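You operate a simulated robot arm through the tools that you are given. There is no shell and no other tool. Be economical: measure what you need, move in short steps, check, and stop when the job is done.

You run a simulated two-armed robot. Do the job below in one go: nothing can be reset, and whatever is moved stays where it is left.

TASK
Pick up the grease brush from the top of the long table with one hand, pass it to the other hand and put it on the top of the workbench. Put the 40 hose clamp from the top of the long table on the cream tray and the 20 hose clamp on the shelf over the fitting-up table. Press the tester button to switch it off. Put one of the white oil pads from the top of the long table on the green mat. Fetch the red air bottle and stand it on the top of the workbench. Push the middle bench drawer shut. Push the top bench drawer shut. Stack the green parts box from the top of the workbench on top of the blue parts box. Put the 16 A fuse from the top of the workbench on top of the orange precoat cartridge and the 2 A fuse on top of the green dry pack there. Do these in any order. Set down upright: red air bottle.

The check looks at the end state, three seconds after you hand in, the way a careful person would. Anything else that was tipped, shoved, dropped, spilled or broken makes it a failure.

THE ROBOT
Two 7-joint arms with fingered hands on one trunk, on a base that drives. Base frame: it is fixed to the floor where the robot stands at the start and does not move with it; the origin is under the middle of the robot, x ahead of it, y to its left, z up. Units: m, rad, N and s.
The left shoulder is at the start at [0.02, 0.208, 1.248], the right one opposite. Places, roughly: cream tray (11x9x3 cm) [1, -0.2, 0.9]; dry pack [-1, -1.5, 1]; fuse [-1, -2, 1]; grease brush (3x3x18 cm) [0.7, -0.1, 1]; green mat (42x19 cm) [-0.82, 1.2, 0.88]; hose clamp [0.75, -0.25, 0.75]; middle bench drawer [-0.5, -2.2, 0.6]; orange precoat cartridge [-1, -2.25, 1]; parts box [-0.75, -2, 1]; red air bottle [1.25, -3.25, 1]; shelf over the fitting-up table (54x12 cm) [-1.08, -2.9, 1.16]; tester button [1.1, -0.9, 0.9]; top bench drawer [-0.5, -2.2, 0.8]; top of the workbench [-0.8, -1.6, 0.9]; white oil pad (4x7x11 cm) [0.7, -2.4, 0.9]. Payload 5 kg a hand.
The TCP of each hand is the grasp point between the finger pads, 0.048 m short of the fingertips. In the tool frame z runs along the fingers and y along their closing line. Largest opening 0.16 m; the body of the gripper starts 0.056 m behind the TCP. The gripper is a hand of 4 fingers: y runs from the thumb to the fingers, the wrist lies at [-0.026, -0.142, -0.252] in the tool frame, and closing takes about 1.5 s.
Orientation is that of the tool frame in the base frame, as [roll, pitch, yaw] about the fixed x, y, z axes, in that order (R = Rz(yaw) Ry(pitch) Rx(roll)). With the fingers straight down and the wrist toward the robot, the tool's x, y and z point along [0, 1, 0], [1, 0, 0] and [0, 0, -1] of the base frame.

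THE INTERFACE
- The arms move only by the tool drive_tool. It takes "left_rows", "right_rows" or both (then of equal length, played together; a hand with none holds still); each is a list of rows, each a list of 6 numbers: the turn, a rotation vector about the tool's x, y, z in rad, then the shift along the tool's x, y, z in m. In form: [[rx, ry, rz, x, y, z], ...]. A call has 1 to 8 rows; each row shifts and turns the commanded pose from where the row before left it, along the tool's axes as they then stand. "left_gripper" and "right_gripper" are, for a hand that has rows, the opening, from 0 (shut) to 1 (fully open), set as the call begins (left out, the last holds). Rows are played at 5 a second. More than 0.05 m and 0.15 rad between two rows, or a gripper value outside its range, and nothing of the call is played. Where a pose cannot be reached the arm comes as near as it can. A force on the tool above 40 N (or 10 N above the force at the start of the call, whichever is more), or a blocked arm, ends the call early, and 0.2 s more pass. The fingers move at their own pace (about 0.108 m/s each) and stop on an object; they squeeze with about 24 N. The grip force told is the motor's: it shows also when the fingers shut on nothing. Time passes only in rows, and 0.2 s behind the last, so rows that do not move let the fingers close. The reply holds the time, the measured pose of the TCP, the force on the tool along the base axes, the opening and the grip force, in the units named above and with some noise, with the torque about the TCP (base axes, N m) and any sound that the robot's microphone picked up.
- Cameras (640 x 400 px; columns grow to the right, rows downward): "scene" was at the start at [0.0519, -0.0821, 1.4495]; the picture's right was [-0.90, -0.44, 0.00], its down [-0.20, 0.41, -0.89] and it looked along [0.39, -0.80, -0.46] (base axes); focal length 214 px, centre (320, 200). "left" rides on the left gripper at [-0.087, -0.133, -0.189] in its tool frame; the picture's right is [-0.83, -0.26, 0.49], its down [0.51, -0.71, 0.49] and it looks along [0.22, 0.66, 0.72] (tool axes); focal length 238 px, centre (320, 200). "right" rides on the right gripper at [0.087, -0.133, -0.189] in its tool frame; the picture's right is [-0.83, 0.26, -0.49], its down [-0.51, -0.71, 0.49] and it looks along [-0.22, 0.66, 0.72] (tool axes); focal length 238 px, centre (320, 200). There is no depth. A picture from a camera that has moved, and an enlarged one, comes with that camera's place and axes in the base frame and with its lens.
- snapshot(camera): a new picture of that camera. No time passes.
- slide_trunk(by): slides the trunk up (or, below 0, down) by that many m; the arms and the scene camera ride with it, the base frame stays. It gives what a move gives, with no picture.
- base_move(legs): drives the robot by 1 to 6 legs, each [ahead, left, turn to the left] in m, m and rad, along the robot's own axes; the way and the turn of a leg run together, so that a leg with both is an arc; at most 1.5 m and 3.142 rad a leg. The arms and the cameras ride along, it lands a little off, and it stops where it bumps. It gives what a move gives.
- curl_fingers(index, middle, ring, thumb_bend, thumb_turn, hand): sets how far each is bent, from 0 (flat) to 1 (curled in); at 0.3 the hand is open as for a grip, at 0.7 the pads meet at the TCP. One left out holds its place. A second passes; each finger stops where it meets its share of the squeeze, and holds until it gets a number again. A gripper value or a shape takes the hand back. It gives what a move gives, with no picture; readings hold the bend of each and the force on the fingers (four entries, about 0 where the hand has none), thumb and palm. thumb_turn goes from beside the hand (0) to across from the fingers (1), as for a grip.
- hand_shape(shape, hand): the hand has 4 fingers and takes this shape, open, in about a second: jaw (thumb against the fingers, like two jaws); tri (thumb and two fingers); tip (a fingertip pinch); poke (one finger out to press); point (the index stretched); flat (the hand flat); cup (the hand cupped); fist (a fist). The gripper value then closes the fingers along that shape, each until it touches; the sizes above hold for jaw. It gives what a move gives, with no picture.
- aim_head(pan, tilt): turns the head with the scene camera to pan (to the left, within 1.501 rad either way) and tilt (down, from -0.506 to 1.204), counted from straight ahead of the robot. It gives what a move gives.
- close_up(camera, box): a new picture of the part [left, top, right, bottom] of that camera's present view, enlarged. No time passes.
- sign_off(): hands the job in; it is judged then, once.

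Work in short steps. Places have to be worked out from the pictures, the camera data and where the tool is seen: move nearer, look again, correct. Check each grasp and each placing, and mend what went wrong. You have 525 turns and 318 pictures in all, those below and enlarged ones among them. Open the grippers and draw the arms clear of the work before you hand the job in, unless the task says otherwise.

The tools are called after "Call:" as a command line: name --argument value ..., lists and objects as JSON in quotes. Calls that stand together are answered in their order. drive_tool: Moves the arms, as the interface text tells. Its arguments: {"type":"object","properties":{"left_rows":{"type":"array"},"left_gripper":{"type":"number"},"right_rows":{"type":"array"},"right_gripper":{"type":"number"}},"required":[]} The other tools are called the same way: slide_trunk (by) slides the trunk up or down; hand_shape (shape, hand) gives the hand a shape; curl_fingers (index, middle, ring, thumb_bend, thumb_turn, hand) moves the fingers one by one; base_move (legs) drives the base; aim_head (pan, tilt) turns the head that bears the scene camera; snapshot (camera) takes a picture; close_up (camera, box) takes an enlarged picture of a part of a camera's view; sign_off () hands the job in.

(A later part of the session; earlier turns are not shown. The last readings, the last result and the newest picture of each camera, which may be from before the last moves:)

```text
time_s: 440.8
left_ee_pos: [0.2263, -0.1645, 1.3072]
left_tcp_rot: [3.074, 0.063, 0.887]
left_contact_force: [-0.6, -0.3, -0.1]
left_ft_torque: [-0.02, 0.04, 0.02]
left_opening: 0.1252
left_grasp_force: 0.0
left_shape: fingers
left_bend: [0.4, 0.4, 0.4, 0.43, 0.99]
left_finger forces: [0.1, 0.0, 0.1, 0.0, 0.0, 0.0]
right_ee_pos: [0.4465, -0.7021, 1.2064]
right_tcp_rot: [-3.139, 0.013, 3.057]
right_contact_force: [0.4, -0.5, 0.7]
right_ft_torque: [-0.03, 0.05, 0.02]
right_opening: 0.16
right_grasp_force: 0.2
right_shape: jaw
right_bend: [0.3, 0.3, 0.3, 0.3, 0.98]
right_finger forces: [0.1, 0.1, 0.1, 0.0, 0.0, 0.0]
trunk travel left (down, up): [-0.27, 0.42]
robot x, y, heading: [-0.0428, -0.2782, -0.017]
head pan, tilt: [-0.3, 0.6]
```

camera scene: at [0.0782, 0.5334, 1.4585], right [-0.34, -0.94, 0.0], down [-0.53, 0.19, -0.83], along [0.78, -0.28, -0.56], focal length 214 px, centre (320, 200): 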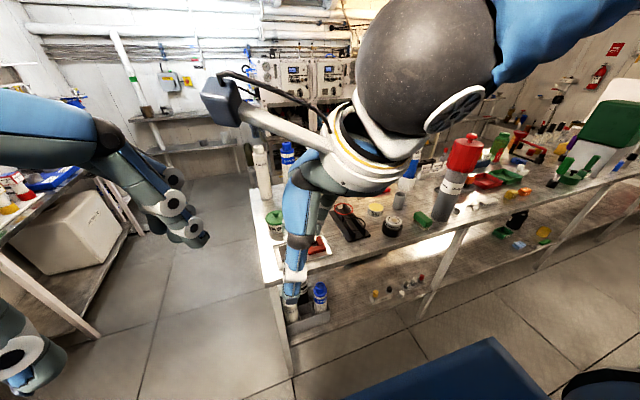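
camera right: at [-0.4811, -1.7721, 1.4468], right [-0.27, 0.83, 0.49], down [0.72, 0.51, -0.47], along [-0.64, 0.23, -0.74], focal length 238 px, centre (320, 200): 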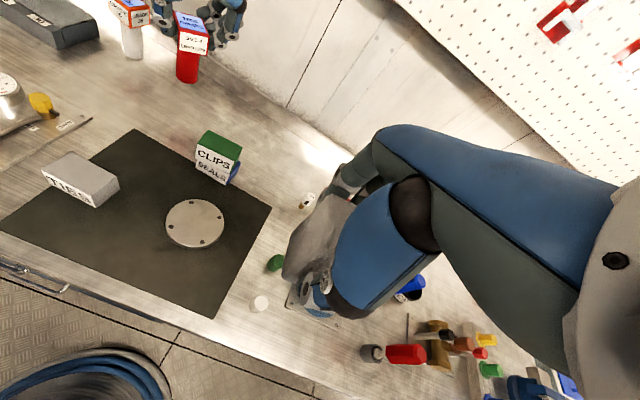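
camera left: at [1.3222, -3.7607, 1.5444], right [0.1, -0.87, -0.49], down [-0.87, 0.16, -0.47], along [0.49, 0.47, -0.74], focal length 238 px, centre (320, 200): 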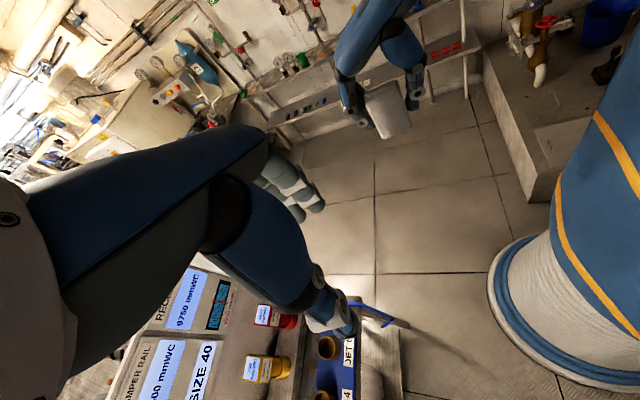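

Right hand is level with wrist to the right. Drive ahead to x≈0.175 for the 20 clamp.

Call:
base_move --legs '[[0.21, 0.02, 0.018]]'

Call:
drive_tool --right_rows '[[0, 0, -0.08, -0.04, 0.03, 0], [0, 0, 0, -0.04, 0.03, 0], [0, 0, 0, -0.04, 0.03, 0], [0, 0, 0, -0.04, 0.03, 0], [0, 0, 0, -0.04, 0.03, 0], [0, 0, 0, -0.04, 0.03, 0], [0, 0, 0, -0.04, 0.03, 0], [0, 0, 0, -0.03, 0.03, 0]]'

Call:
snapshot --camera "right"

```text
time_s: 442.4
left_ee_pos: [0.4313, -0.1414, 1.3071]
left_tcp_rot: [3.075, 0.065, 0.906]
left_contact_force: [0.6, 0.8, -0.6]
left_ft_torque: [-0.04, 0.12, -0.03]
left_opening: 0.1249
left_grasp_force: 0.0
left_shape: fingers
left_bend: [0.4, 0.4, 0.4, 0.43, 0.99]
left_finger forces: [0.0, 0.0, 0.1, 0.0, 0.1, 0.1]
right_ee_pos: [0.6602, -0.6743, 1.2052]
right_tcp_rot: [-3.141, 0.013, 3.076]
right_contact_force: [1.4, -0.4, -0.5]
right_ft_torque: [-0.01, 0.08, 0.04]
right_opening: 0.1598
right_grasp_force: 0.0
right_shape: jaw
right_bend: [0.3, 0.3, 0.3, 0.3, 0.98]
right_finger forces: [0.1, 0.0, 0.0, 0.0, 0.1, 0.0]
trunk travel left (down, up): [-0.27, 0.42]
robot x, y, heading: [0.1612, -0.2599, 0.001]
head pan, tilt: [-0.3, 0.6]
```

```text
time_s: 444.2
left_ee_pos: [0.4312, -0.1398, 1.307]
left_tcp_rot: [3.075, 0.066, 0.906]
left_contact_force: [0.4, 1.2, -0.7]
left_ft_torque: [-0.17, 0.13, 0.0]
left_opening: 0.125
left_grasp_force: 0.0
left_shape: fingers
left_bend: [0.4, 0.4, 0.4, 0.43, 0.99]
left_finger forces: [0.1, 0.1, 0.1, 0.0, 0.1, 0.0]
right_ee_pos: [0.9709, -0.4351, 1.2113]
right_tcp_rot: [-3.138, 0.013, -3.13]
right_contact_force: [0.8, -0.9, 1.0]
right_ft_torque: [0.01, 0.12, 0.04]
right_opening: 0.16
right_grasp_force: 0.0
right_shape: jaw
right_bend: [0.3, 0.3, 0.3, 0.3, 0.98]
right_finger forces: [0.1, 0.0, 0.0, 0.0, 0.1, 0.0]
trunk travel left (down, up): [-0.27, 0.42]
robot x, y, heading: [0.162, -0.2569, -0.001]
head pan, tilt: [-0.3, 0.6]
```

```text
67 pictures are left
camera right: at [0.8832, -0.5688, 1.4004], right [0.82, 0.27, 0.5], down [0.52, -0.7, -0.48], along [0.22, 0.66, -0.72], focal length 238 px, centre (320, 200)
```

right: 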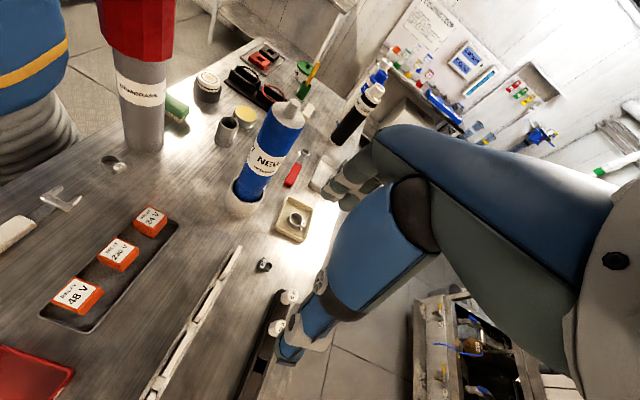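

Clamp 20 confirmed at (0.976,−0.346). Narrow the fingers, go above it and lower to z≈1.0.

Call:
curl_fingers --hand "right" --index 0.45 --middle 0.45 --ring 0.45 --thumb_bend 0.45 --thumb_turn 1

Call:
drive_tool --right_rows '[[0, 0, 0, -0.003, 0.045, 0], [0, 0, 0, -0.003, 0.044, 0], [0, 0, 0, 0, 0, 0.05], [0, 0, 0, 0, 0, 0.05], [0, 0, 0, 0, 0, 0.05], [0, 0, 0, 0, 0, 0.05]]'

Call:
close_up --camera "right" --box '[200, 160, 420, 340]'

```text
time_s: 445.2
left_ee_pos: [0.4299, -0.1404, 1.3073]
left_tcp_rot: [3.075, 0.064, 0.906]
left_contact_force: [0.7, -0.2, 0.9]
left_ft_torque: [0.01, -0.03, -0.02]
left_opening: 0.125
left_grasp_force: 0.0
left_shape: fingers
left_bend: [0.4, 0.4, 0.4, 0.43, 0.99]
left_finger forces: [0.0, 0.0, 0.0, 0.0, 0.0, 0.0]
right_ee_pos: [0.9687, -0.4368, 1.2122]
right_tcp_rot: [-3.14, 0.014, -3.128]
right_contact_force: [0.0, -0.6, -0.3]
right_ft_torque: [-0.03, 0.0, 0.02]
right_opening: 0.1114
right_grasp_force: 0.0
right_shape: fingers
right_bend: [0.45, 0.45, 0.45, 0.45, 0.99]
right_finger forces: [0.0, 0.0, 0.1, 0.1, 0.0, 0.0]
trunk travel left (down, up): [-0.27, 0.42]
robot x, y, heading: [0.1634, -0.2588, -0.001]
head pan, tilt: [-0.3, 0.6]
```

```text
time_s: 446.6
left_ee_pos: [0.4315, -0.1413, 1.307]
left_tcp_rot: [3.076, 0.064, 0.907]
left_contact_force: [0.8, -0.7, -0.2]
left_ft_torque: [0.0, 0.11, -0.04]
left_opening: 0.1252
left_grasp_force: 0.1
left_shape: fingers
left_bend: [0.4, 0.4, 0.4, 0.43, 0.99]
left_finger forces: [0.0, 0.0, 0.1, 0.0, 0.1, 0.0]
right_ee_pos: [0.9751, -0.3439, 1.0114]
right_tcp_rot: [-3.14, 0.015, -3.13]
right_contact_force: [1.6, -0.1, 0.7]
right_ft_torque: [-0.02, 0.15, 0.01]
right_opening: 0.1113
right_grasp_force: 0.0
right_shape: fingers
right_bend: [0.45, 0.45, 0.45, 0.45, 0.99]
right_finger forces: [0.0, 0.0, 0.0, 0.1, 0.0, 0.1]
trunk travel left (down, up): [-0.27, 0.42]
robot x, y, heading: [0.1653, -0.2591, -0.001]
head pan, tilt: [-0.3, 0.6]
```

```text
2.22 times, centred on (310, 250) of right
camera zoom: at [0.8877, -0.4782, 1.1989], right [0.82, 0.27, 0.5], down [0.52, -0.7, -0.48], along [0.22, 0.66, -0.72], focal length 530 px, centre (342, 89)
```

zoom: 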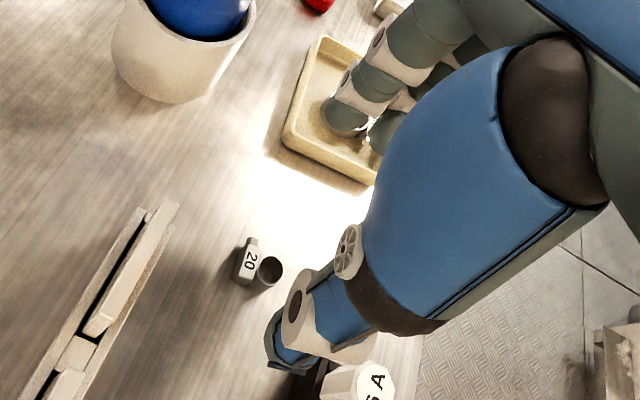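

Aligned. Lower to the table and close.

Call:
drive_tool --right_rows '[[0, 0, 0, -0.004, 0.001, 0.045], [0, 0, 0, 0, 0, 0.035], [0, 0, 0, 0, 0, 0.015], [0, 0, 0, 0, 0, 0.004]]'

Call:
drive_tool --right_rows '[[0, 0, 0, 0, 0, 0], [0, 0, 0, 0, 0, 0], [0, 0, 0, 0, 0, 0], [0, 0, 0, 0, 0, 0], [0, 0, 0, 0, 0, 0], [0, 0, 0, 0, 0, 0]]' --right_gripper 0

Call:
close_up --camera "right" --box '[200, 160, 420, 340]'

```text
time_s: 447.6
left_ee_pos: [0.4284, -0.1411, 1.3077]
left_tcp_rot: [3.074, 0.061, 0.908]
left_contact_force: [-0.6, 0.5, 0.6]
left_ft_torque: [-0.01, -0.01, 0.03]
left_opening: 0.1251
left_grasp_force: 0.0
left_shape: fingers
left_bend: [0.4, 0.4, 0.4, 0.43, 0.99]
left_finger forces: [0.0, 0.0, 0.0, 0.0, 0.1, 0.0]
right_ee_pos: [0.9808, -0.3426, 0.9141]
right_tcp_rot: [-3.14, 0.017, -3.128]
right_contact_force: [-1.7, 0.8, 15.3]
right_ft_torque: [0.99, -0.1, 0.1]
right_opening: 0.1111
right_grasp_force: 7.3
right_shape: fingers
right_bend: [0.45, 0.44, 0.45, 0.45, 0.99]
right_finger forces: [0.1, 15.0, 0.1, 0.0, 0.1, 0.0]
trunk travel left (down, up): [-0.27, 0.42]
robot x, y, heading: [0.1669, -0.2574, 0.003]
head pan, tilt: [-0.3, 0.6]
```

```text
time_s: 449.0
left_ee_pos: [0.4288, -0.1413, 1.308]
left_tcp_rot: [3.074, 0.064, 0.907]
left_contact_force: [-0.3, -1.1, 0.2]
left_ft_torque: [-0.01, -0.01, -0.03]
left_opening: 0.1249
left_grasp_force: 0.0
left_shape: fingers
left_bend: [0.4, 0.4, 0.4, 0.43, 0.99]
left_finger forces: [0.0, 0.1, 0.0, 0.1, 0.0, 0.1]
right_ee_pos: [0.9813, -0.3446, 0.9115]
right_tcp_rot: [-3.139, 0.014, -3.13]
right_contact_force: [-0.8, -1.1, 5.6]
right_ft_torque: [0.07, 0.04, 0.0]
right_opening: 0.0217
right_grasp_force: 23.5
right_shape: jaw
right_bend: [0.73, 0.51, 0.56, 0.71, 1.0]
right_finger forces: [18.1, 0.0, 0.0, 0.1, 16.6, 0.1]
trunk travel left (down, up): [-0.27, 0.42]
robot x, y, heading: [0.1623, -0.2595, -0.001]
head pan, tilt: [-0.3, 0.6]
```

```text
2.22 times, centred on (310, 250) of right
camera zoom: at [0.8932, -0.4784, 1.1005], right [0.82, 0.27, 0.5], down [0.52, -0.7, -0.48], along [0.22, 0.66, -0.72], focal length 530 px, centre (342, 89)
```

zoom: 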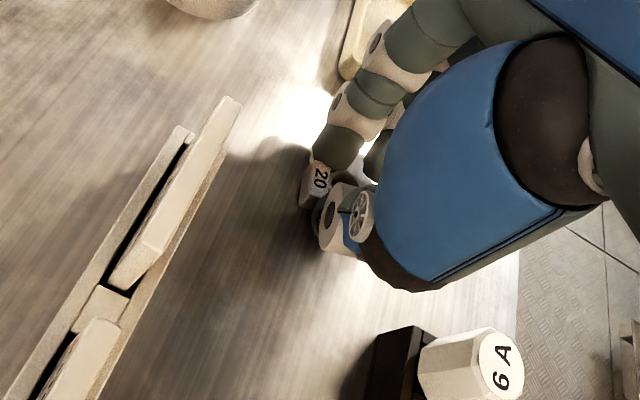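

Clamp pinched. Lift and verify.

Call:
drive_tool --right_rows '[[0, 0, 0, 0, 0, -0.03], [0, 0, 0, 0, 0, -0.04], [0, 0, 0, 0, 0, -0.05], [0, 0, 0, 0, 0, -0.05]]'

Call:
close_up --camera "right" --box '[200, 160, 420, 340]'

```text
time_s: 450.0
left_ee_pos: [0.4283, -0.1407, 1.3077]
left_tcp_rot: [3.074, 0.064, 0.906]
left_contact_force: [-1.4, 0.4, 0.0]
left_ft_torque: [-0.04, -0.07, 0.05]
left_opening: 0.125
left_grasp_force: 0.0
left_shape: fingers
left_bend: [0.4, 0.4, 0.4, 0.43, 0.99]
left_finger forces: [0.1, 0.1, 0.0, 0.0, 0.0, 0.1]
right_ee_pos: [0.9816, -0.3435, 1.0795]
right_tcp_rot: [-3.138, 0.014, -3.128]
right_contact_force: [-1.0, 0.6, -2.7]
right_ft_torque: [-0.05, -0.1, -0.02]
right_opening: 0.021
right_grasp_force: 24.2
right_shape: jaw
right_bend: [0.72, 0.51, 0.56, 0.71, 1.0]
right_finger forces: [17.4, 0.1, 0.0, 0.1, 14.9, 0.0]
trunk travel left (down, up): [-0.27, 0.42]
robot x, y, heading: [0.1633, -0.2556, 0.001]
head pan, tilt: [-0.3, 0.6]
```

```text
2.22 times, centred on (310, 250) of right
camera zoom: at [0.8939, -0.4782, 1.2681], right [0.82, 0.27, 0.5], down [0.52, -0.7, -0.48], along [0.22, 0.66, -0.72], focal length 530 px, centre (342, 89)
```

zoom: 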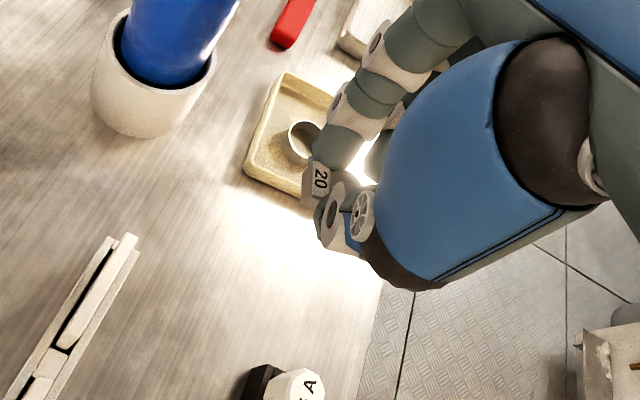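

20 clamp is held. Retract the right hand, then move to the tester (y≈−1.05).

Call:
drive_tool --right_rows '[[0, 0, 0, 0, -0.02, -0.045], [0, 0, 0, 0, -0.02, -0.045], [0, 0, 0, 0.04, -0.02, -0.02], [0, 0, 0, 0.045, -0.02, 0], [0, 0, 0, 0.045, -0.02, 0], [0, 0, 0, 0.045, -0.02, 0], [0, 0, 0, 0.045, -0.02, 0], [0, 0, 0, 0.045, -0.02, 0]]'

Call:
base_move --legs '[[-0.1, 0, 0], [0, -0.8, 0], [0.1, 0, 0]]'

Call:
aim_head --pan 0.2 --tilt 0.6

Call:
snapshot --camera "scene"

```text
time_s: 451.8
left_ee_pos: [0.4263, -0.1415, 1.3076]
left_tcp_rot: [3.074, 0.062, 0.907]
left_contact_force: [-1.6, -1.1, 0.1]
left_ft_torque: [0.1, -0.14, 0.05]
left_opening: 0.1249
left_grasp_force: 0.0
left_shape: fingers
left_bend: [0.4, 0.4, 0.4, 0.43, 0.99]
left_finger forces: [0.0, 0.1, 0.0, 0.0, 0.0, 0.0]
right_ee_pos: [0.7068, -0.5084, 1.1888]
right_tcp_rot: [-3.141, 0.015, -3.128]
right_contact_force: [-1.4, -1.3, 0.8]
right_ft_torque: [0.05, -0.15, -0.04]
right_opening: 0.0209
right_grasp_force: 23.6
right_shape: jaw
right_bend: [0.72, 0.51, 0.56, 0.71, 1.0]
right_finger forces: [17.1, 0.0, 0.1, 0.0, 14.7, 0.0]
trunk travel left (down, up): [-0.27, 0.42]
robot x, y, heading: [0.161, -0.2587, 0.0]
head pan, tilt: [-0.3, 0.6]
```

```text
time_s: 456.6
left_ee_pos: [0.3246, -0.9171, 1.3075]
left_tcp_rot: [3.074, 0.065, 0.896]
left_contact_force: [-0.3, 0.8, -0.1]
left_ft_torque: [-0.02, 0.01, 0.0]
left_opening: 0.125
left_grasp_force: 0.0
left_shape: fingers
left_bend: [0.4, 0.4, 0.4, 0.43, 0.99]
left_finger forces: [0.1, 0.0, 0.1, 0.0, 0.0, 0.0]
right_ee_pos: [0.5978, -1.2813, 1.1875]
right_tcp_rot: [3.138, 0.011, -3.135]
right_contact_force: [2.1, 9.7, -1.5]
right_ft_torque: [-0.49, 0.05, 0.03]
right_opening: 0.0188
right_grasp_force: 23.7
right_shape: jaw
right_bend: [0.73, 0.51, 0.56, 0.73, 1.0]
right_finger forces: [0.0, 0.0, 0.0, 0.0, 9.3, 0.0]
trunk travel left (down, up): [-0.27, 0.42]
robot x, y, heading: [0.0569, -1.0313, -0.009]
head pan, tilt: [-0.3, 0.6]
stopped in leg 2: the force on the tool passed its limit at 48 N (the readings are from after the stop); the commanded pose is now the measured one
```

```text
time_s: 457.6
left_ee_pos: [0.3255, -0.9177, 1.3069]
left_tcp_rot: [3.073, 0.065, 0.893]
left_contact_force: [-0.4, -1.3, 0.5]
left_ft_torque: [0.0, 0.01, 0.01]
left_opening: 0.125
left_grasp_force: 0.1
left_shape: fingers
left_bend: [0.4, 0.4, 0.4, 0.43, 0.99]
left_finger forces: [0.0, 0.0, 0.0, 0.0, 0.0, 0.0]
right_ee_pos: [0.5982, -1.2805, 1.1877]
right_tcp_rot: [3.139, 0.012, -3.138]
right_contact_force: [-0.1, 16.1, -2.4]
right_ft_torque: [-0.73, 0.08, 0.02]
right_opening: 0.0188
right_grasp_force: 24.4
right_shape: jaw
right_bend: [0.73, 0.51, 0.56, 0.73, 1.0]
right_finger forces: [0.1, 0.0, 0.1, 0.1, 15.4, 0.1]
trunk travel left (down, up): [-0.27, 0.42]
robot x, y, heading: [0.0564, -1.0333, -0.009]
head pan, tilt: [0.201, 0.6]
```

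```text
63 pictures are left
camera scene: at [0.1545, -1.0135, 1.4584], right [0.19, -0.98, 0.0], down [-0.56, -0.11, -0.82], along [0.81, 0.15, -0.57], focal length 214 px, centre (320, 200)
```

scene: 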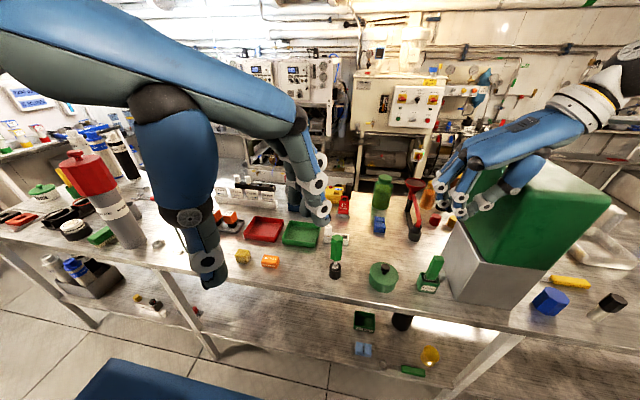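

The right hand bumped the green bin. Move back left at once and inspect the clamp and the bin.

Call:
base_move --legs '[[0, 0.12, 0.009]]'

Call:
snapshot --camera "scene"

Call:
close_up --camera "scene" --box '[400, 100, 620, 330]'

Call:
close_up --camera "right" --box '[200, 160, 420, 340]'

```text
time_s: 458.8
left_ee_pos: [0.3257, -0.7986, 1.3073]
left_tcp_rot: [3.074, 0.064, 0.901]
left_contact_force: [1.2, 1.0, 0.3]
left_ft_torque: [-0.1, 0.01, 0.0]
left_opening: 0.1252
left_grasp_force: 0.1
left_shape: fingers
left_bend: [0.4, 0.4, 0.4, 0.43, 0.99]
left_finger forces: [0.1, 0.0, 0.0, 0.0, 0.1, 0.1]
right_ee_pos: [0.6006, -1.1625, 1.1881]
right_tcp_rot: [3.138, 0.012, -3.13]
right_contact_force: [-0.6, 0.5, 0.2]
right_ft_torque: [-0.09, 0.04, -0.01]
right_opening: 0.0189
right_grasp_force: 24.7
right_shape: jaw
right_bend: [0.73, 0.51, 0.56, 0.73, 1.0]
right_finger forces: [0.0, 0.0, 0.0, 0.1, 0.0, 0.0]
trunk travel left (down, up): [-0.27, 0.42]
robot x, y, heading: [0.0617, -0.9154, -0.008]
head pan, tilt: [0.201, 0.6]
```

```text
62 pictures are left
camera scene: at [0.1552, -0.8972, 1.4585], right [0.19, -0.98, 0.0], down [-0.55, -0.11, -0.82], along [0.81, 0.16, -0.57], focal length 214 px, centre (320, 200)
```

scene: 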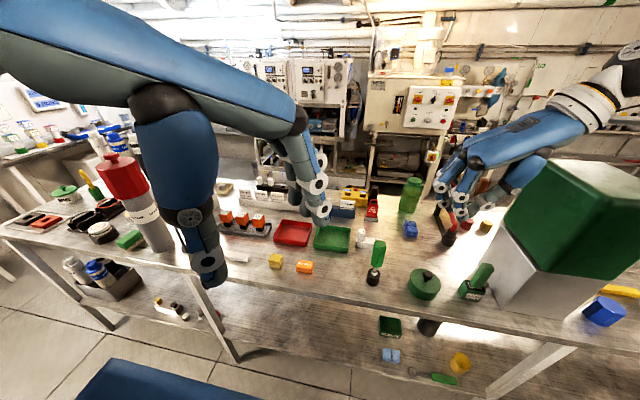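

```text
1.74 times, centred on (510, 215) of scene
camera zoom: at [0.1552, -0.8972, 1.4585], right [0.19, -0.98, 0.0], down [-0.55, -0.11, -0.82], along [0.81, 0.16, -0.57], focal length 373 px, centre (-10, 174)
```

zoom: 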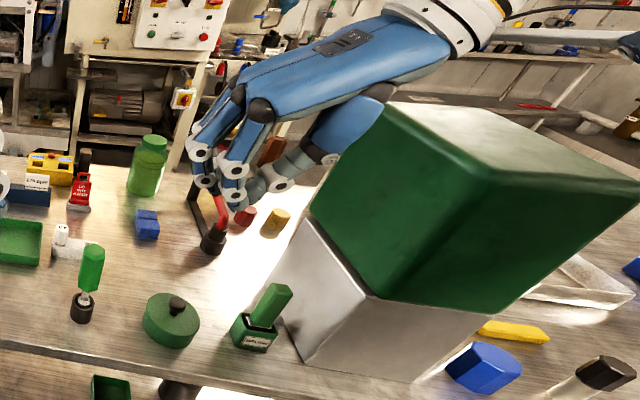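

```text
2.22 times, centred on (310, 250) of right
camera zoom: at [0.5135, -1.2972, 1.3761], right [0.83, 0.27, 0.5], down [0.52, -0.7, -0.49], along [0.22, 0.66, -0.72], focal length 530 px, centre (342, 89)
```

zoom: 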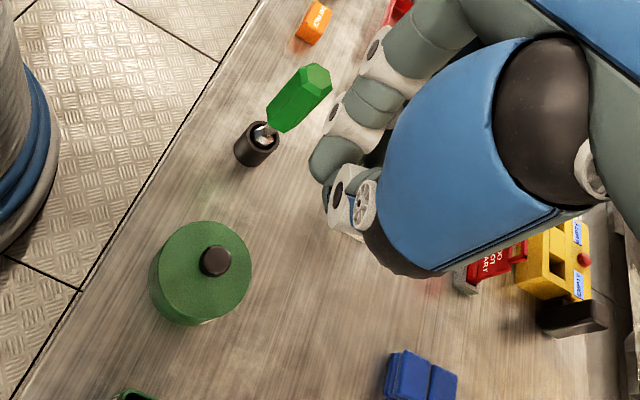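

The clamp has dropped from the hand, probably near (0.6,−1.28). Zoom in to find it.

Call:
close_up --camera "scene" --box '[430, 230, 550, 330]'

Call:
close_up --camera "scene" --box '[400, 290, 560, 400]'

Call:
snapshot --camera "right"

```text
4.00 times, centred on (490, 280) of scene
camera zoom: at [0.1552, -0.8972, 1.4585], right [0.19, -0.98, 0.0], down [-0.55, -0.11, -0.82], along [0.81, 0.16, -0.57], focal length 858 px, centre (-360, -120)
```

zoom: 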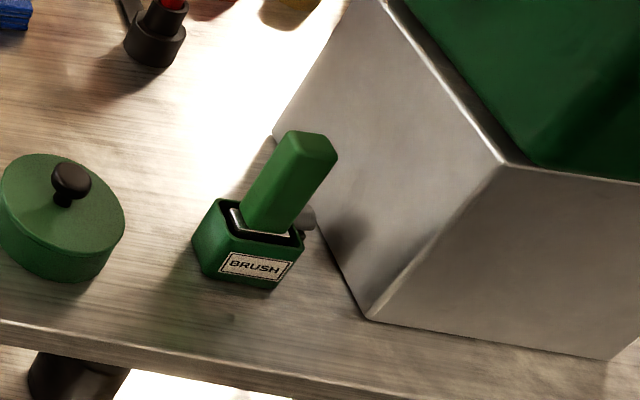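

```text
3.64 times, centred on (480, 345) of scene
camera zoom: at [0.1552, -0.8972, 1.4585], right [0.19, -0.98, 0.0], down [-0.55, -0.11, -0.82], along [0.81, 0.16, -0.57], focal length 780 px, centre (-262, -327)
```

zoom: 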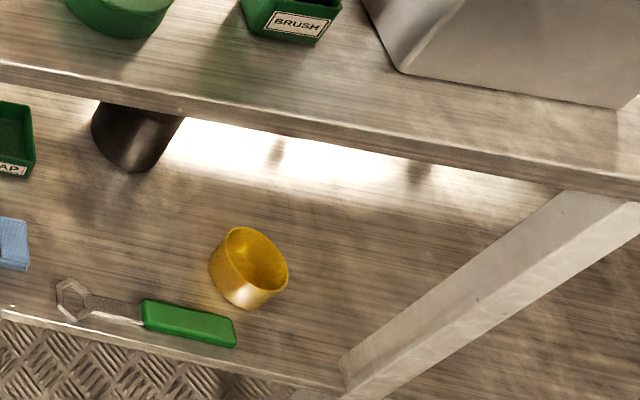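

```text
57 pictures are left
camera right: at [0.5135, -1.2972, 1.3761], right [0.83, 0.27, 0.5], down [0.52, -0.7, -0.49], along [0.22, 0.66, -0.72], focal length 238 px, centre (320, 200)
```

right: 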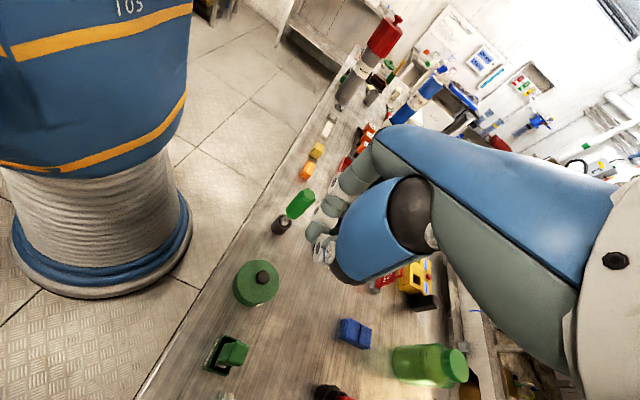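

A small grey ring is visible between the green BRUSH stand and the box, around (0.63,−1.31). Pull the right hand back and take a closer look.

Call:
drive_tool --right_rows '[[0, 0, 0, 0, 0.03, -0.03], [0, 0, 0, 0.035, 0.03, -0.015], [0, 0, 0, 0.04, 0.03, 0], [0, 0, 0, 0.04, 0.03, 0]]'

Call:
base_move --legs '[[0, -0.2, 0]]'

Call:
aim_head --pan -0.25 --tilt 0.85

Call:
snapshot --camera "scene"

```text
time_s: 459.8
left_ee_pos: [0.3224, -0.7979, 1.3073]
left_tcp_rot: [3.069, 0.064, 0.901]
left_contact_force: [-0.4, 0.0, -0.1]
left_ft_torque: [-0.09, -0.14, 0.01]
left_opening: 0.1249
left_grasp_force: 0.0
left_shape: fingers
left_bend: [0.4, 0.4, 0.4, 0.43, 0.99]
left_finger forces: [0.0, 0.0, 0.0, 0.0, 0.1, 0.1]
right_ee_pos: [0.484, -1.0445, 1.232]
right_tcp_rot: [3.139, 0.013, -3.13]
right_contact_force: [0.0, 0.5, 0.0]
right_ft_torque: [-0.1, -0.17, -0.01]
right_opening: 0.0192
right_grasp_force: 23.5
right_shape: jaw
right_bend: [0.73, 0.51, 0.56, 0.73, 1.0]
right_finger forces: [0.0, 0.1, 0.0, 0.1, 0.0, 0.0]
trunk travel left (down, up): [-0.27, 0.42]
robot x, y, heading: [0.0584, -0.9132, -0.005]
head pan, tilt: [0.201, 0.6]
```

```text
time_s: 461.4
left_ee_pos: [0.3235, -1.0029, 1.3089]
left_tcp_rot: [3.075, 0.062, 0.898]
left_contact_force: [0.1, 0.0, -0.2]
left_ft_torque: [0.09, 0.02, 0.03]
left_opening: 0.125
left_grasp_force: 0.1
left_shape: fingers
left_bend: [0.4, 0.4, 0.4, 0.43, 0.99]
left_finger forces: [0.1, 0.0, 0.0, 0.0, 0.1, 0.0]
right_ee_pos: [0.4848, -1.2492, 1.2313]
right_tcp_rot: [3.137, 0.012, -3.134]
right_contact_force: [0.0, -1.7, -0.9]
right_ft_torque: [0.12, -0.02, 0.01]
right_opening: 0.0193
right_grasp_force: 23.3
right_shape: jaw
right_bend: [0.73, 0.51, 0.56, 0.73, 1.0]
right_finger forces: [0.1, 0.0, 0.0, 0.1, 0.0, 0.1]
trunk travel left (down, up): [-0.27, 0.42]
robot x, y, heading: [0.0576, -1.113, -0.008]
head pan, tilt: [0.201, 0.6]
```

```text
time_s: 462.3
left_ee_pos: [0.3236, -1.0017, 1.3067]
left_tcp_rot: [3.074, 0.065, 0.899]
left_contact_force: [0.5, -0.5, 0.0]
left_ft_torque: [-0.02, 0.01, 0.04]
left_opening: 0.1251
left_grasp_force: 0.1
left_shape: fingers
left_bend: [0.4, 0.4, 0.4, 0.43, 0.99]
left_finger forces: [0.0, 0.1, 0.0, 0.0, 0.0, 0.0]
right_ee_pos: [0.4852, -1.2494, 1.2312]
right_tcp_rot: [3.138, 0.013, -3.134]
right_contact_force: [-0.3, -0.1, 0.0]
right_ft_torque: [-0.02, -0.01, -0.01]
right_opening: 0.0191
right_grasp_force: 23.9
right_shape: jaw
right_bend: [0.73, 0.51, 0.56, 0.73, 1.0]
right_finger forces: [0.0, 0.0, 0.0, 0.0, 0.0, 0.0]
trunk travel left (down, up): [-0.27, 0.42]
robot x, y, heading: [0.0555, -1.1142, -0.002]
head pan, tilt: [-0.25, 0.85]
```

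```text
56 pictures are left
camera scene: at [0.1428, -1.137, 1.4376], right [-0.25, -0.97, 0.0], down [-0.73, 0.19, -0.66], along [0.64, -0.17, -0.75], focal length 214 px, centre (320, 200)
```

scene: 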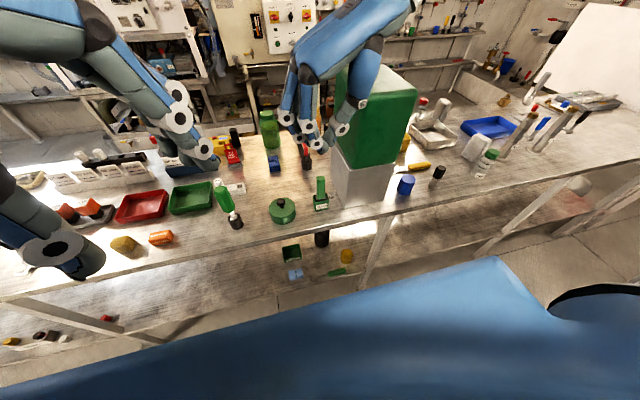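

Call:
close_up --camera "scene" --box '[290, 150, 390, 220]'

```text
5.71 times, centred on (340, 185) of scene
camera zoom: at [0.1428, -1.137, 1.4376], right [-0.25, -0.97, 0.0], down [-0.73, 0.19, -0.66], along [0.64, -0.17, -0.75], focal length 1226 px, centre (206, 286)
```

zoom: 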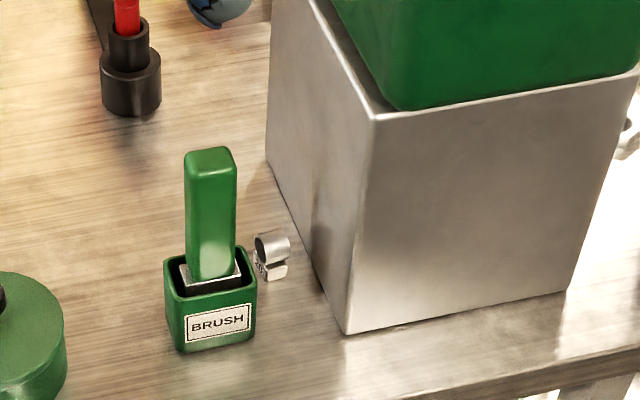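

The clamp sits in the 5 cm gap between the BRUSH stand and the box at (0.632,−1.308). I'll take it with the left hand, tilted so its body stays clear behind the stand. First move the right hand out of the way.

Call:
drive_tool --right_rows '[[0, 0, 0, 0.04, 0, -0.02], [0, 0, 0, 0.04, -0.02, -0.02], [0, 0, 0, 0.04, -0.02, -0.02], [0, 0, 0, 0.04, -0.03, 0], [0, 0, 0, 0, -0.04, 0], [0, 0, 0, 0, -0.04, 0]]'

Call:
drive_tool --left_rows '[[0, 0, -0.134, 0.03, 0.03, 0], [0, 0, -0.134, 0.02, 0.035, 0], [0, 0, -0.134, 0, 0.04, 0], [0, 0, -0.134, 0, 0.04, 0], [0, 0, -0.134, 0, 0.04, 0]]'

```text
time_s: 463.7
left_ee_pos: [0.3235, -1.0036, 1.3087]
left_tcp_rot: [3.077, 0.063, 0.898]
left_contact_force: [-0.7, -0.6, 0.9]
left_ft_torque: [0.13, -0.08, 0.03]
left_opening: 0.125
left_grasp_force: 0.1
left_shape: fingers
left_bend: [0.4, 0.4, 0.4, 0.43, 0.99]
left_finger forces: [0.0, 0.1, 0.0, 0.0, 0.0, 0.0]
right_ee_pos: [0.3222, -1.4063, 1.2913]
right_tcp_rot: [3.136, 0.013, -3.135]
right_contact_force: [0.2, -1.5, 0.1]
right_ft_torque: [0.13, -0.04, -0.05]
right_opening: 0.019
right_grasp_force: 24.1
right_shape: jaw
right_bend: [0.73, 0.51, 0.56, 0.73, 1.0]
right_finger forces: [0.0, 0.0, 0.0, 0.1, 0.0, 0.0]
trunk travel left (down, up): [-0.27, 0.42]
robot x, y, heading: [0.0586, -1.1193, -0.009]
head pan, tilt: [-0.25, 0.85]
```

```text
time_s: 464.9
left_ee_pos: [0.5219, -1.0321, 1.316]
left_tcp_rot: [3.129, 0.092, 1.573]
left_contact_force: [0.8, -0.4, -1.1]
left_ft_torque: [0.08, 0.1, -0.02]
left_opening: 0.1252
left_grasp_force: 0.0
left_shape: fingers
left_bend: [0.4, 0.4, 0.4, 0.43, 0.99]
left_finger forces: [0.1, 0.0, 0.0, 0.0, 0.0, 0.1]
right_ee_pos: [0.327, -1.4038, 1.2909]
right_tcp_rot: [3.135, 0.009, -3.133]
right_contact_force: [0.9, -1.0, -0.4]
right_ft_torque: [0.09, 0.13, 0.05]
right_opening: 0.0189
right_grasp_force: 23.7
right_shape: jaw
right_bend: [0.73, 0.51, 0.56, 0.73, 1.0]
right_finger forces: [0.0, 0.0, 0.1, 0.0, 0.1, 0.1]
trunk travel left (down, up): [-0.27, 0.42]
robot x, y, heading: [0.0573, -1.1177, -0.006]
head pan, tilt: [-0.25, 0.85]
```

Tilt the left hand: fingers pointing down, back toward me and slightly right.

Call:
drive_tool --left_rows '[[0.12, -0.05, 0, 0, 0.02, 0], [0.12, -0.05, 0, 0, 0.02, 0], [0.12, -0.05, 0, 0, 0.02, 0], [0.12, -0.05, 0, 0, 0.02, 0], [0.12, -0.05, 0, 0, 0.02, 0]]'

Call:
snapshot --camera "left"

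```text
time_s: 466.1
left_ee_pos: [0.6188, -1.031, 1.2909]
left_tcp_rot: [-2.533, 0.33, 1.646]
left_contact_force: [0.6, -0.2, -0.7]
left_ft_torque: [-0.02, 0.12, -0.05]
left_opening: 0.1253
left_grasp_force: 0.0
left_shape: fingers
left_bend: [0.4, 0.4, 0.4, 0.43, 0.99]
left_finger forces: [0.1, 0.1, 0.1, 0.0, 0.1, 0.0]
right_ee_pos: [0.3277, -1.4038, 1.2901]
right_tcp_rot: [3.139, 0.01, -3.13]
right_contact_force: [1.6, -0.4, 0.4]
right_ft_torque: [0.0, 0.17, 0.02]
right_opening: 0.0192
right_grasp_force: 23.8
right_shape: jaw
right_bend: [0.73, 0.51, 0.56, 0.73, 1.0]
right_finger forces: [0.0, 0.0, 0.0, 0.0, 0.0, 0.0]
trunk travel left (down, up): [-0.27, 0.42]
robot x, y, heading: [0.0588, -1.1185, -0.003]
head pan, tilt: [-0.25, 0.85]
```

```text
54 pictures are left
camera left: at [0.6188, -1.0387, 1.5361], right [-0.42, -0.9, 0.03], down [-0.9, 0.41, -0.16], along [0.13, -0.1, -0.99], focal length 238 px, centre (320, 200)
```

left: 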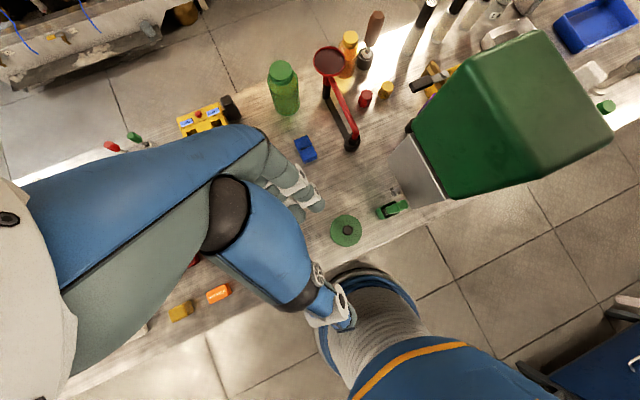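

Increase the back-tilt a bit more for clearance from the brush handle, and pre-shape the fingers narrow.

Call:
drive_tool --left_rows '[[0.1, 0, 0, 0, 0.02, 0], [0.1, 0, 0, 0, 0.02, 0]]'

Call:
curl_fingers --hand "left" --index 0.57 --middle 0.57 --ring 0.8 --thumb_bend 0.57 --thumb_turn 1

Call:
close_up --camera "left" --box '[220, 120, 460, 340]'

```text
time_s: 466.7
left_ee_pos: [0.6479, -1.0381, 1.2676]
left_tcp_rot: [-2.336, 0.328, 1.644]
left_contact_force: [-0.2, -0.4, 0.7]
left_ft_torque: [0.01, -0.05, -0.02]
left_opening: 0.1253
left_grasp_force: 0.1
left_shape: fingers
left_bend: [0.4, 0.4, 0.4, 0.43, 0.99]
left_finger forces: [0.1, 0.1, 0.1, 0.0, 0.0, 0.0]
right_ee_pos: [0.3267, -1.4034, 1.2911]
right_tcp_rot: [3.138, 0.011, -3.133]
right_contact_force: [0.9, -0.2, -0.5]
right_ft_torque: [0.01, 0.07, 0.01]
right_opening: 0.0192
right_grasp_force: 24.0
right_shape: jaw
right_bend: [0.73, 0.51, 0.56, 0.73, 1.0]
right_finger forces: [0.0, 0.0, 0.1, 0.0, 0.0, 0.0]
trunk travel left (down, up): [-0.27, 0.42]
robot x, y, heading: [0.0557, -1.1165, -0.011]
head pan, tilt: [-0.25, 0.85]
```

```text
time_s: 467.7
left_ee_pos: [0.6476, -1.0387, 1.2681]
left_tcp_rot: [-2.335, 0.327, 1.646]
left_contact_force: [-0.5, 0.2, 0.4]
left_ft_torque: [0.01, 0.01, 0.02]
left_opening: 0.0678
left_grasp_force: 0.1
left_shape: fingers
left_bend: [0.56, 0.56, 0.8, 0.56, 1.0]
left_finger forces: [0.0, 0.1, 0.0, 0.0, 0.1, 0.0]
right_ee_pos: [0.3252, -1.4028, 1.2908]
right_tcp_rot: [3.138, 0.011, -3.133]
right_contact_force: [-0.3, -0.2, 0.1]
right_ft_torque: [-0.01, -0.04, -0.02]
right_opening: 0.0189
right_grasp_force: 24.2
right_shape: jaw
right_bend: [0.73, 0.51, 0.56, 0.73, 1.0]
right_finger forces: [0.0, 0.0, 0.1, 0.1, 0.0, 0.0]
trunk travel left (down, up): [-0.27, 0.42]
robot x, y, heading: [0.0574, -1.1182, -0.006]
head pan, tilt: [-0.25, 0.85]
```

```text
1.82 times, centred on (340, 230) of left
camera zoom: at [0.6922, -1.0441, 1.5094], right [-0.47, -0.87, 0.13], down [-0.88, 0.47, 0.0], along [-0.06, -0.11, -0.99], focal length 433 px, centre (284, 146)
```

zoom: 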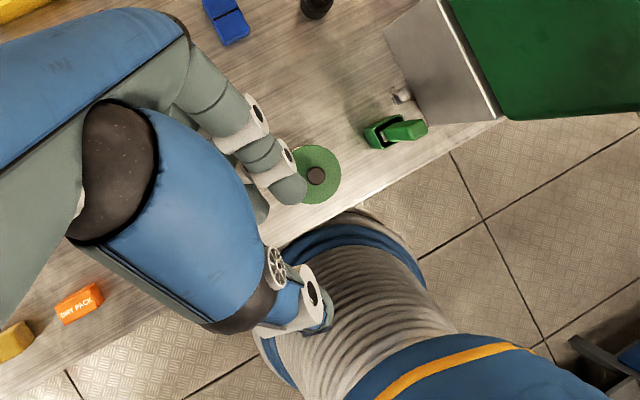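

The left camera sees the clamp clearly at (0.633,−1.311). Move above it (z≈1.2) for a vertical descent.

Call:
drive_tool --left_rows '[[0, 0, 0, -0.0372, 0.0174, 0.0174], [0, 0, 0, -0.0372, 0.0174, 0.0174], [0, 0, 0, -0.0372, 0.0174, 0.0174], [0, 0, 0, -0.0372, 0.0174, 0.0174], [0, 0, 0, -0.0372, 0.0174, 0.0174], [0, 0, 0, -0.0372, 0.0174, 0.0174]]'

Call:
curl_fingers --hand "left" --index 0.6 --middle 0.6 --ring 0.85 --thumb_bend 0.61

Call:
snapshot --camera "left"

Call:
close_up --camera "scene" --box '[270, 80, 430, 220]'

```text
time_s: 469.1
left_ee_pos: [0.6693, -1.2977, 1.198]
left_tcp_rot: [-2.332, 0.324, 1.645]
left_contact_force: [2.1, 0.3, 0.7]
left_ft_torque: [0.04, 0.05, -0.08]
left_opening: 0.0674
left_grasp_force: 0.1
left_shape: fingers
left_bend: [0.56, 0.56, 0.8, 0.56, 1.0]
left_finger forces: [0.0, 0.1, 0.0, 0.0, 0.0, 0.0]
right_ee_pos: [0.3257, -1.4055, 1.2895]
right_tcp_rot: [3.138, 0.009, -3.133]
right_contact_force: [0.1, -1.9, -0.4]
right_ft_torque: [0.18, 0.06, 0.0]
right_opening: 0.0191
right_grasp_force: 24.0
right_shape: jaw
right_bend: [0.73, 0.51, 0.56, 0.73, 1.0]
right_finger forces: [0.0, 0.1, 0.0, 0.1, 0.0, 0.0]
trunk travel left (down, up): [-0.27, 0.42]
robot x, y, heading: [0.0567, -1.1165, -0.006]
head pan, tilt: [-0.25, 0.85]
```

```text
time_s: 470.1
left_ee_pos: [0.6678, -1.2951, 1.1988]
left_tcp_rot: [-2.335, 0.326, 1.644]
left_contact_force: [-0.1, -0.2, 0.4]
left_ft_torque: [-0.03, -0.03, 0.0]
left_opening: 0.0497
left_grasp_force: 0.1
left_shape: fingers
left_bend: [0.6, 0.6, 0.85, 0.61, 1.0]
left_finger forces: [0.0, 0.0, 0.0, 0.0, 0.0, 0.1]
right_ee_pos: [0.3253, -1.4033, 1.2922]
right_tcp_rot: [3.14, 0.012, -3.136]
right_contact_force: [-0.7, -0.1, 0.9]
right_ft_torque: [0.0, -0.04, 0.04]
right_opening: 0.019
right_grasp_force: 23.5
right_shape: jaw
right_bend: [0.73, 0.51, 0.56, 0.73, 1.0]
right_finger forces: [0.0, 0.1, 0.1, 0.1, 0.0, 0.0]
trunk travel left (down, up): [-0.27, 0.42]
robot x, y, heading: [0.0567, -1.1136, -0.005]
head pan, tilt: [-0.25, 0.85]
```

```text
52 pictures are left
camera left: at [0.7124, -1.3009, 1.441], right [-0.47, -0.87, 0.13], down [-0.88, 0.47, 0.0], along [-0.06, -0.11, -0.99], focal length 238 px, centre (320, 200)
```

left: 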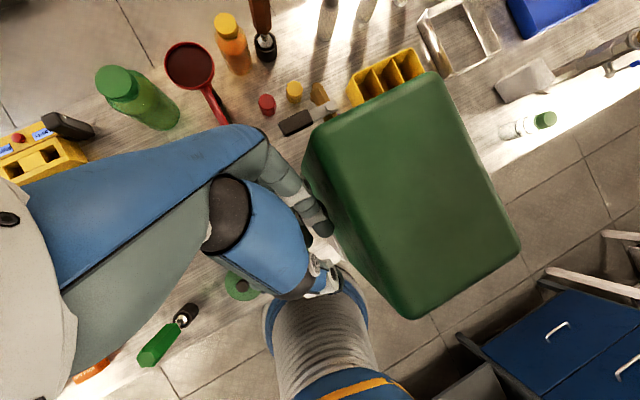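

```text
2.86 times, centred on (350, 150) of scene
camera zoom: at [0.1429, -1.1375, 1.4376], right [-0.25, -0.97, 0.0], down [-0.73, 0.19, -0.66], along [0.64, -0.17, -0.75], focal length 613 px, centre (234, 343)
```

zoom: 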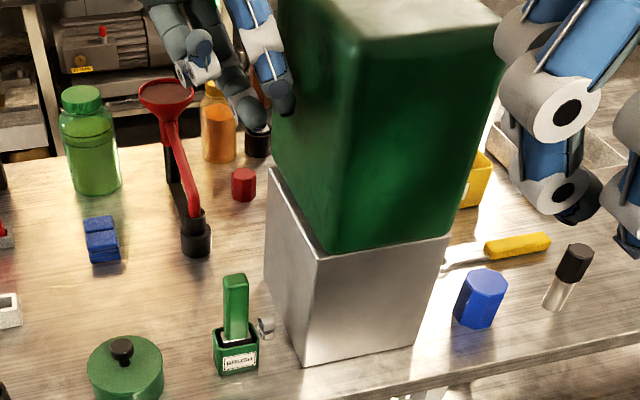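

Hand clears the box so far. Descend vertically with checks.

Call:
drive_tool --left_rows '[[0, 0, 0, 0.0175, 0.0308, 0.0295], [0, 0, 0, 0.0145, 0.0308, 0.0295], [0, 0, 0, 0.0145, 0.0308, 0.0295], [0, 0, 0, 0.0145, 0.0308, 0.0295]]'

Call:
close_up --camera "scene" --box '[270, 100, 390, 220]'

Call:
close_up --camera "left" --box '[220, 140, 420, 310]'

```text
time_s: 471.1
left_ee_pos: [0.6667, -1.2917, 1.0162]
left_tcp_rot: [-2.335, 0.328, 1.643]
left_contact_force: [0.7, -0.8, 1.2]
left_ft_torque: [0.06, 0.0, -0.06]
left_opening: 0.0494
left_grasp_force: 0.0
left_shape: fingers
left_bend: [0.6, 0.6, 0.85, 0.61, 1.0]
left_finger forces: [0.1, 0.0, 0.0, 0.1, 0.0, 0.0]
right_ee_pos: [0.3257, -1.4035, 1.2909]
right_tcp_rot: [3.138, 0.011, -3.134]
right_contact_force: [0.9, -0.5, -0.6]
right_ft_torque: [-0.02, 0.05, -0.03]
right_opening: 0.0192
right_grasp_force: 24.1
right_shape: jaw
right_bend: [0.73, 0.51, 0.56, 0.73, 1.0]
right_finger forces: [0.0, 0.0, 0.1, 0.0, 0.0, 0.0]
trunk travel left (down, up): [-0.27, 0.42]
robot x, y, heading: [0.0561, -1.1182, -0.009]
head pan, tilt: [-0.25, 0.85]
```

```text
3.33 times, centred on (330, 160) of scene
camera zoom: at [0.1437, -1.1374, 1.4375], right [-0.25, -0.97, 0.0], down [-0.73, 0.19, -0.66], along [0.64, -0.17, -0.75], focal length 715 px, centre (287, 333)
```

zoom: 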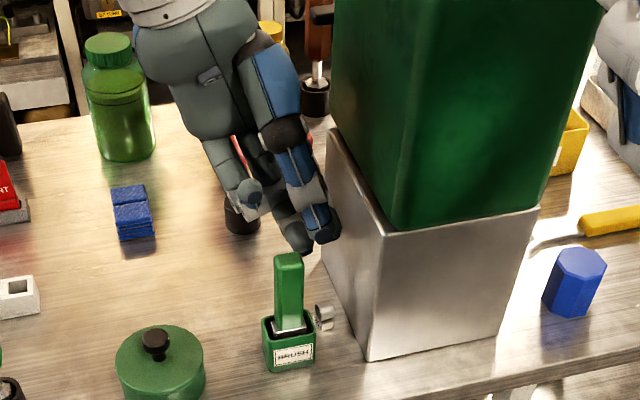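

```text
2.35 times, centred on (320, 225) of left
camera zoom: at [0.7107, -1.2961, 1.2589], right [-0.47, -0.87, 0.13], down [-0.88, 0.47, 0.0], along [-0.06, -0.11, -0.99], focal length 561 px, centre (320, 141)
```

zoom: 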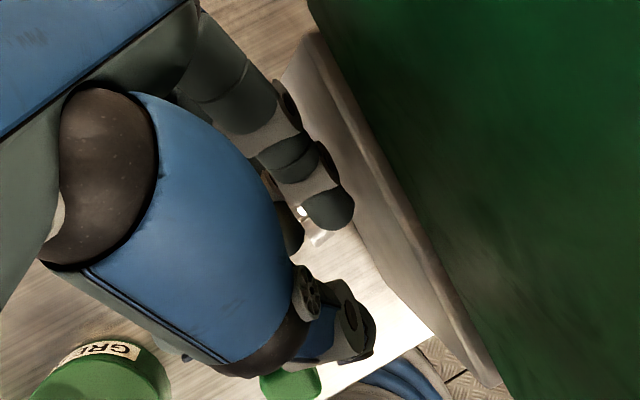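

Clamp lies right between index and thumb in the view. Continue down with force monitoring.

Call:
drive_tool --left_rows '[[0, 0, 0, 0.0129, 0.0253, 0.0282], [0, 0, 0, 0.0113, 0.0222, 0.0246]]'

Call:
close_up --camera "left" --box '[240, 140, 400, 290]'

Call:
close_up --camera "scene" --box '[290, 130, 370, 220]'

```text
time_s: 471.7
left_ee_pos: [0.6594, -1.2936, 0.9484]
left_tcp_rot: [-2.336, 0.329, 1.643]
left_contact_force: [0.6, -0.2, 1.9]
left_ft_torque: [0.12, -0.07, 0.03]
left_opening: 0.0497
left_grasp_force: 0.0
left_shape: fingers
left_bend: [0.6, 0.6, 0.85, 0.61, 1.0]
left_finger forces: [0.0, 0.0, 0.0, 0.1, 0.0, 0.0]
right_ee_pos: [0.3246, -1.403, 1.2907]
right_tcp_rot: [3.139, 0.014, -3.133]
right_contact_force: [-0.1, 0.5, -0.1]
right_ft_torque: [-0.02, 0.01, 0.02]
right_opening: 0.0192
right_grasp_force: 23.8
right_shape: jaw
right_bend: [0.73, 0.51, 0.56, 0.73, 1.0]
right_finger forces: [0.0, 0.0, 0.1, 0.0, 0.1, 0.0]
trunk travel left (down, up): [-0.27, 0.42]
robot x, y, heading: [0.0538, -1.1151, -0.008]
head pan, tilt: [-0.25, 0.85]
```

```text
2.67 times, centred on (320, 215) of left
camera zoom: at [0.7045, -1.2994, 1.1895], right [-0.47, -0.87, 0.13], down [-0.88, 0.47, 0.0], along [-0.06, -0.11, -0.99], focal length 636 px, centre (320, 160)
```

zoom: 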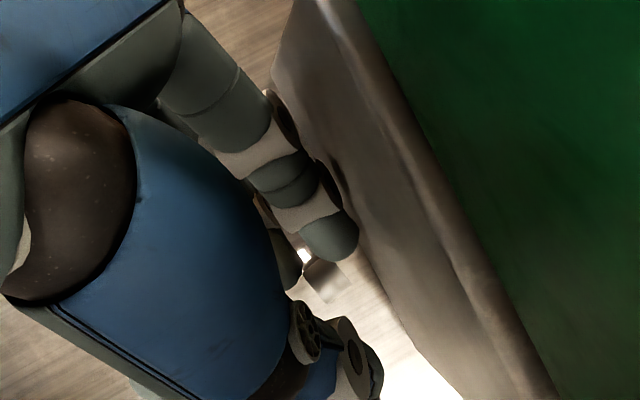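

```text
4.44 times, centred on (330, 175) of scene
camera zoom: at [0.1429, -1.1375, 1.4376], right [-0.25, -0.97, 0.0], down [-0.73, 0.19, -0.66], along [0.64, -0.17, -0.75], focal length 953 px, centre (276, 311)
```

zoom: 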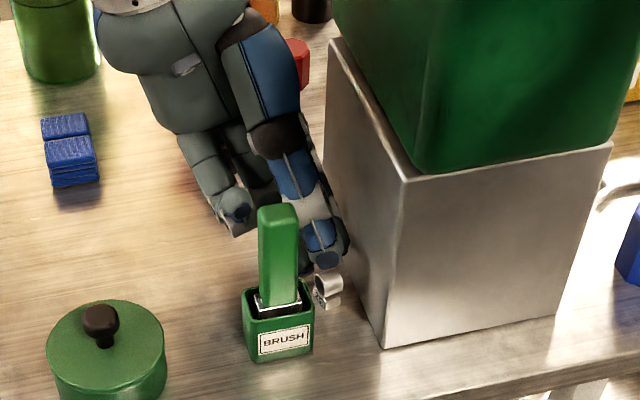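

Good alignment. Final 3.8 cm down in small steps.

Call:
drive_tool --left_rows '[[0, 0, 0, 0.0064, 0.0137, 0.0131], [0, 0, 0, 0.0048, 0.0103, 0.0098]]'

Call:
close_up --camera "scene" --box '[300, 150, 360, 220]'

```text
time_s: 472.3
left_ee_pos: [0.6621, -1.2961, 0.9149]
left_tcp_rot: [-2.339, 0.333, 1.645]
left_contact_force: [10.2, -0.3, 30.7]
left_ft_torque: [0.07, -0.71, -0.01]
left_opening: 0.0444
left_grasp_force: 14.9
left_shape: fingers
left_bend: [0.63, 0.71, 0.85, 0.61, 1.0]
left_finger forces: [8.0, 22.7, 0.0, 0.1, 0.0, 0.0]
right_ee_pos: [0.3249, -1.4029, 1.2918]
right_tcp_rot: [3.138, 0.013, -3.133]
right_contact_force: [0.0, 0.5, 0.3]
right_ft_torque: [0.0, -0.04, 0.0]
right_opening: 0.019
right_grasp_force: 23.8
right_shape: jaw
right_bend: [0.73, 0.51, 0.56, 0.73, 1.0]
right_finger forces: [0.0, 0.1, 0.0, 0.1, 0.0, 0.1]
trunk travel left (down, up): [-0.27, 0.42]
robot x, y, heading: [0.0576, -1.1194, -0.009]
head pan, tilt: [-0.25, 0.85]
```

```text
5.71 times, centred on (330, 185) of scene
camera zoom: at [0.1419, -1.1372, 1.438], right [-0.25, -0.97, 0.0], down [-0.73, 0.19, -0.66], along [0.64, -0.17, -0.75], focal length 1226 px, centre (263, 286)
```

zoom: 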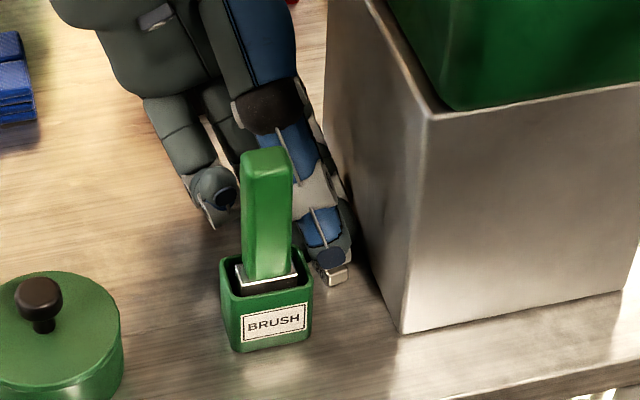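

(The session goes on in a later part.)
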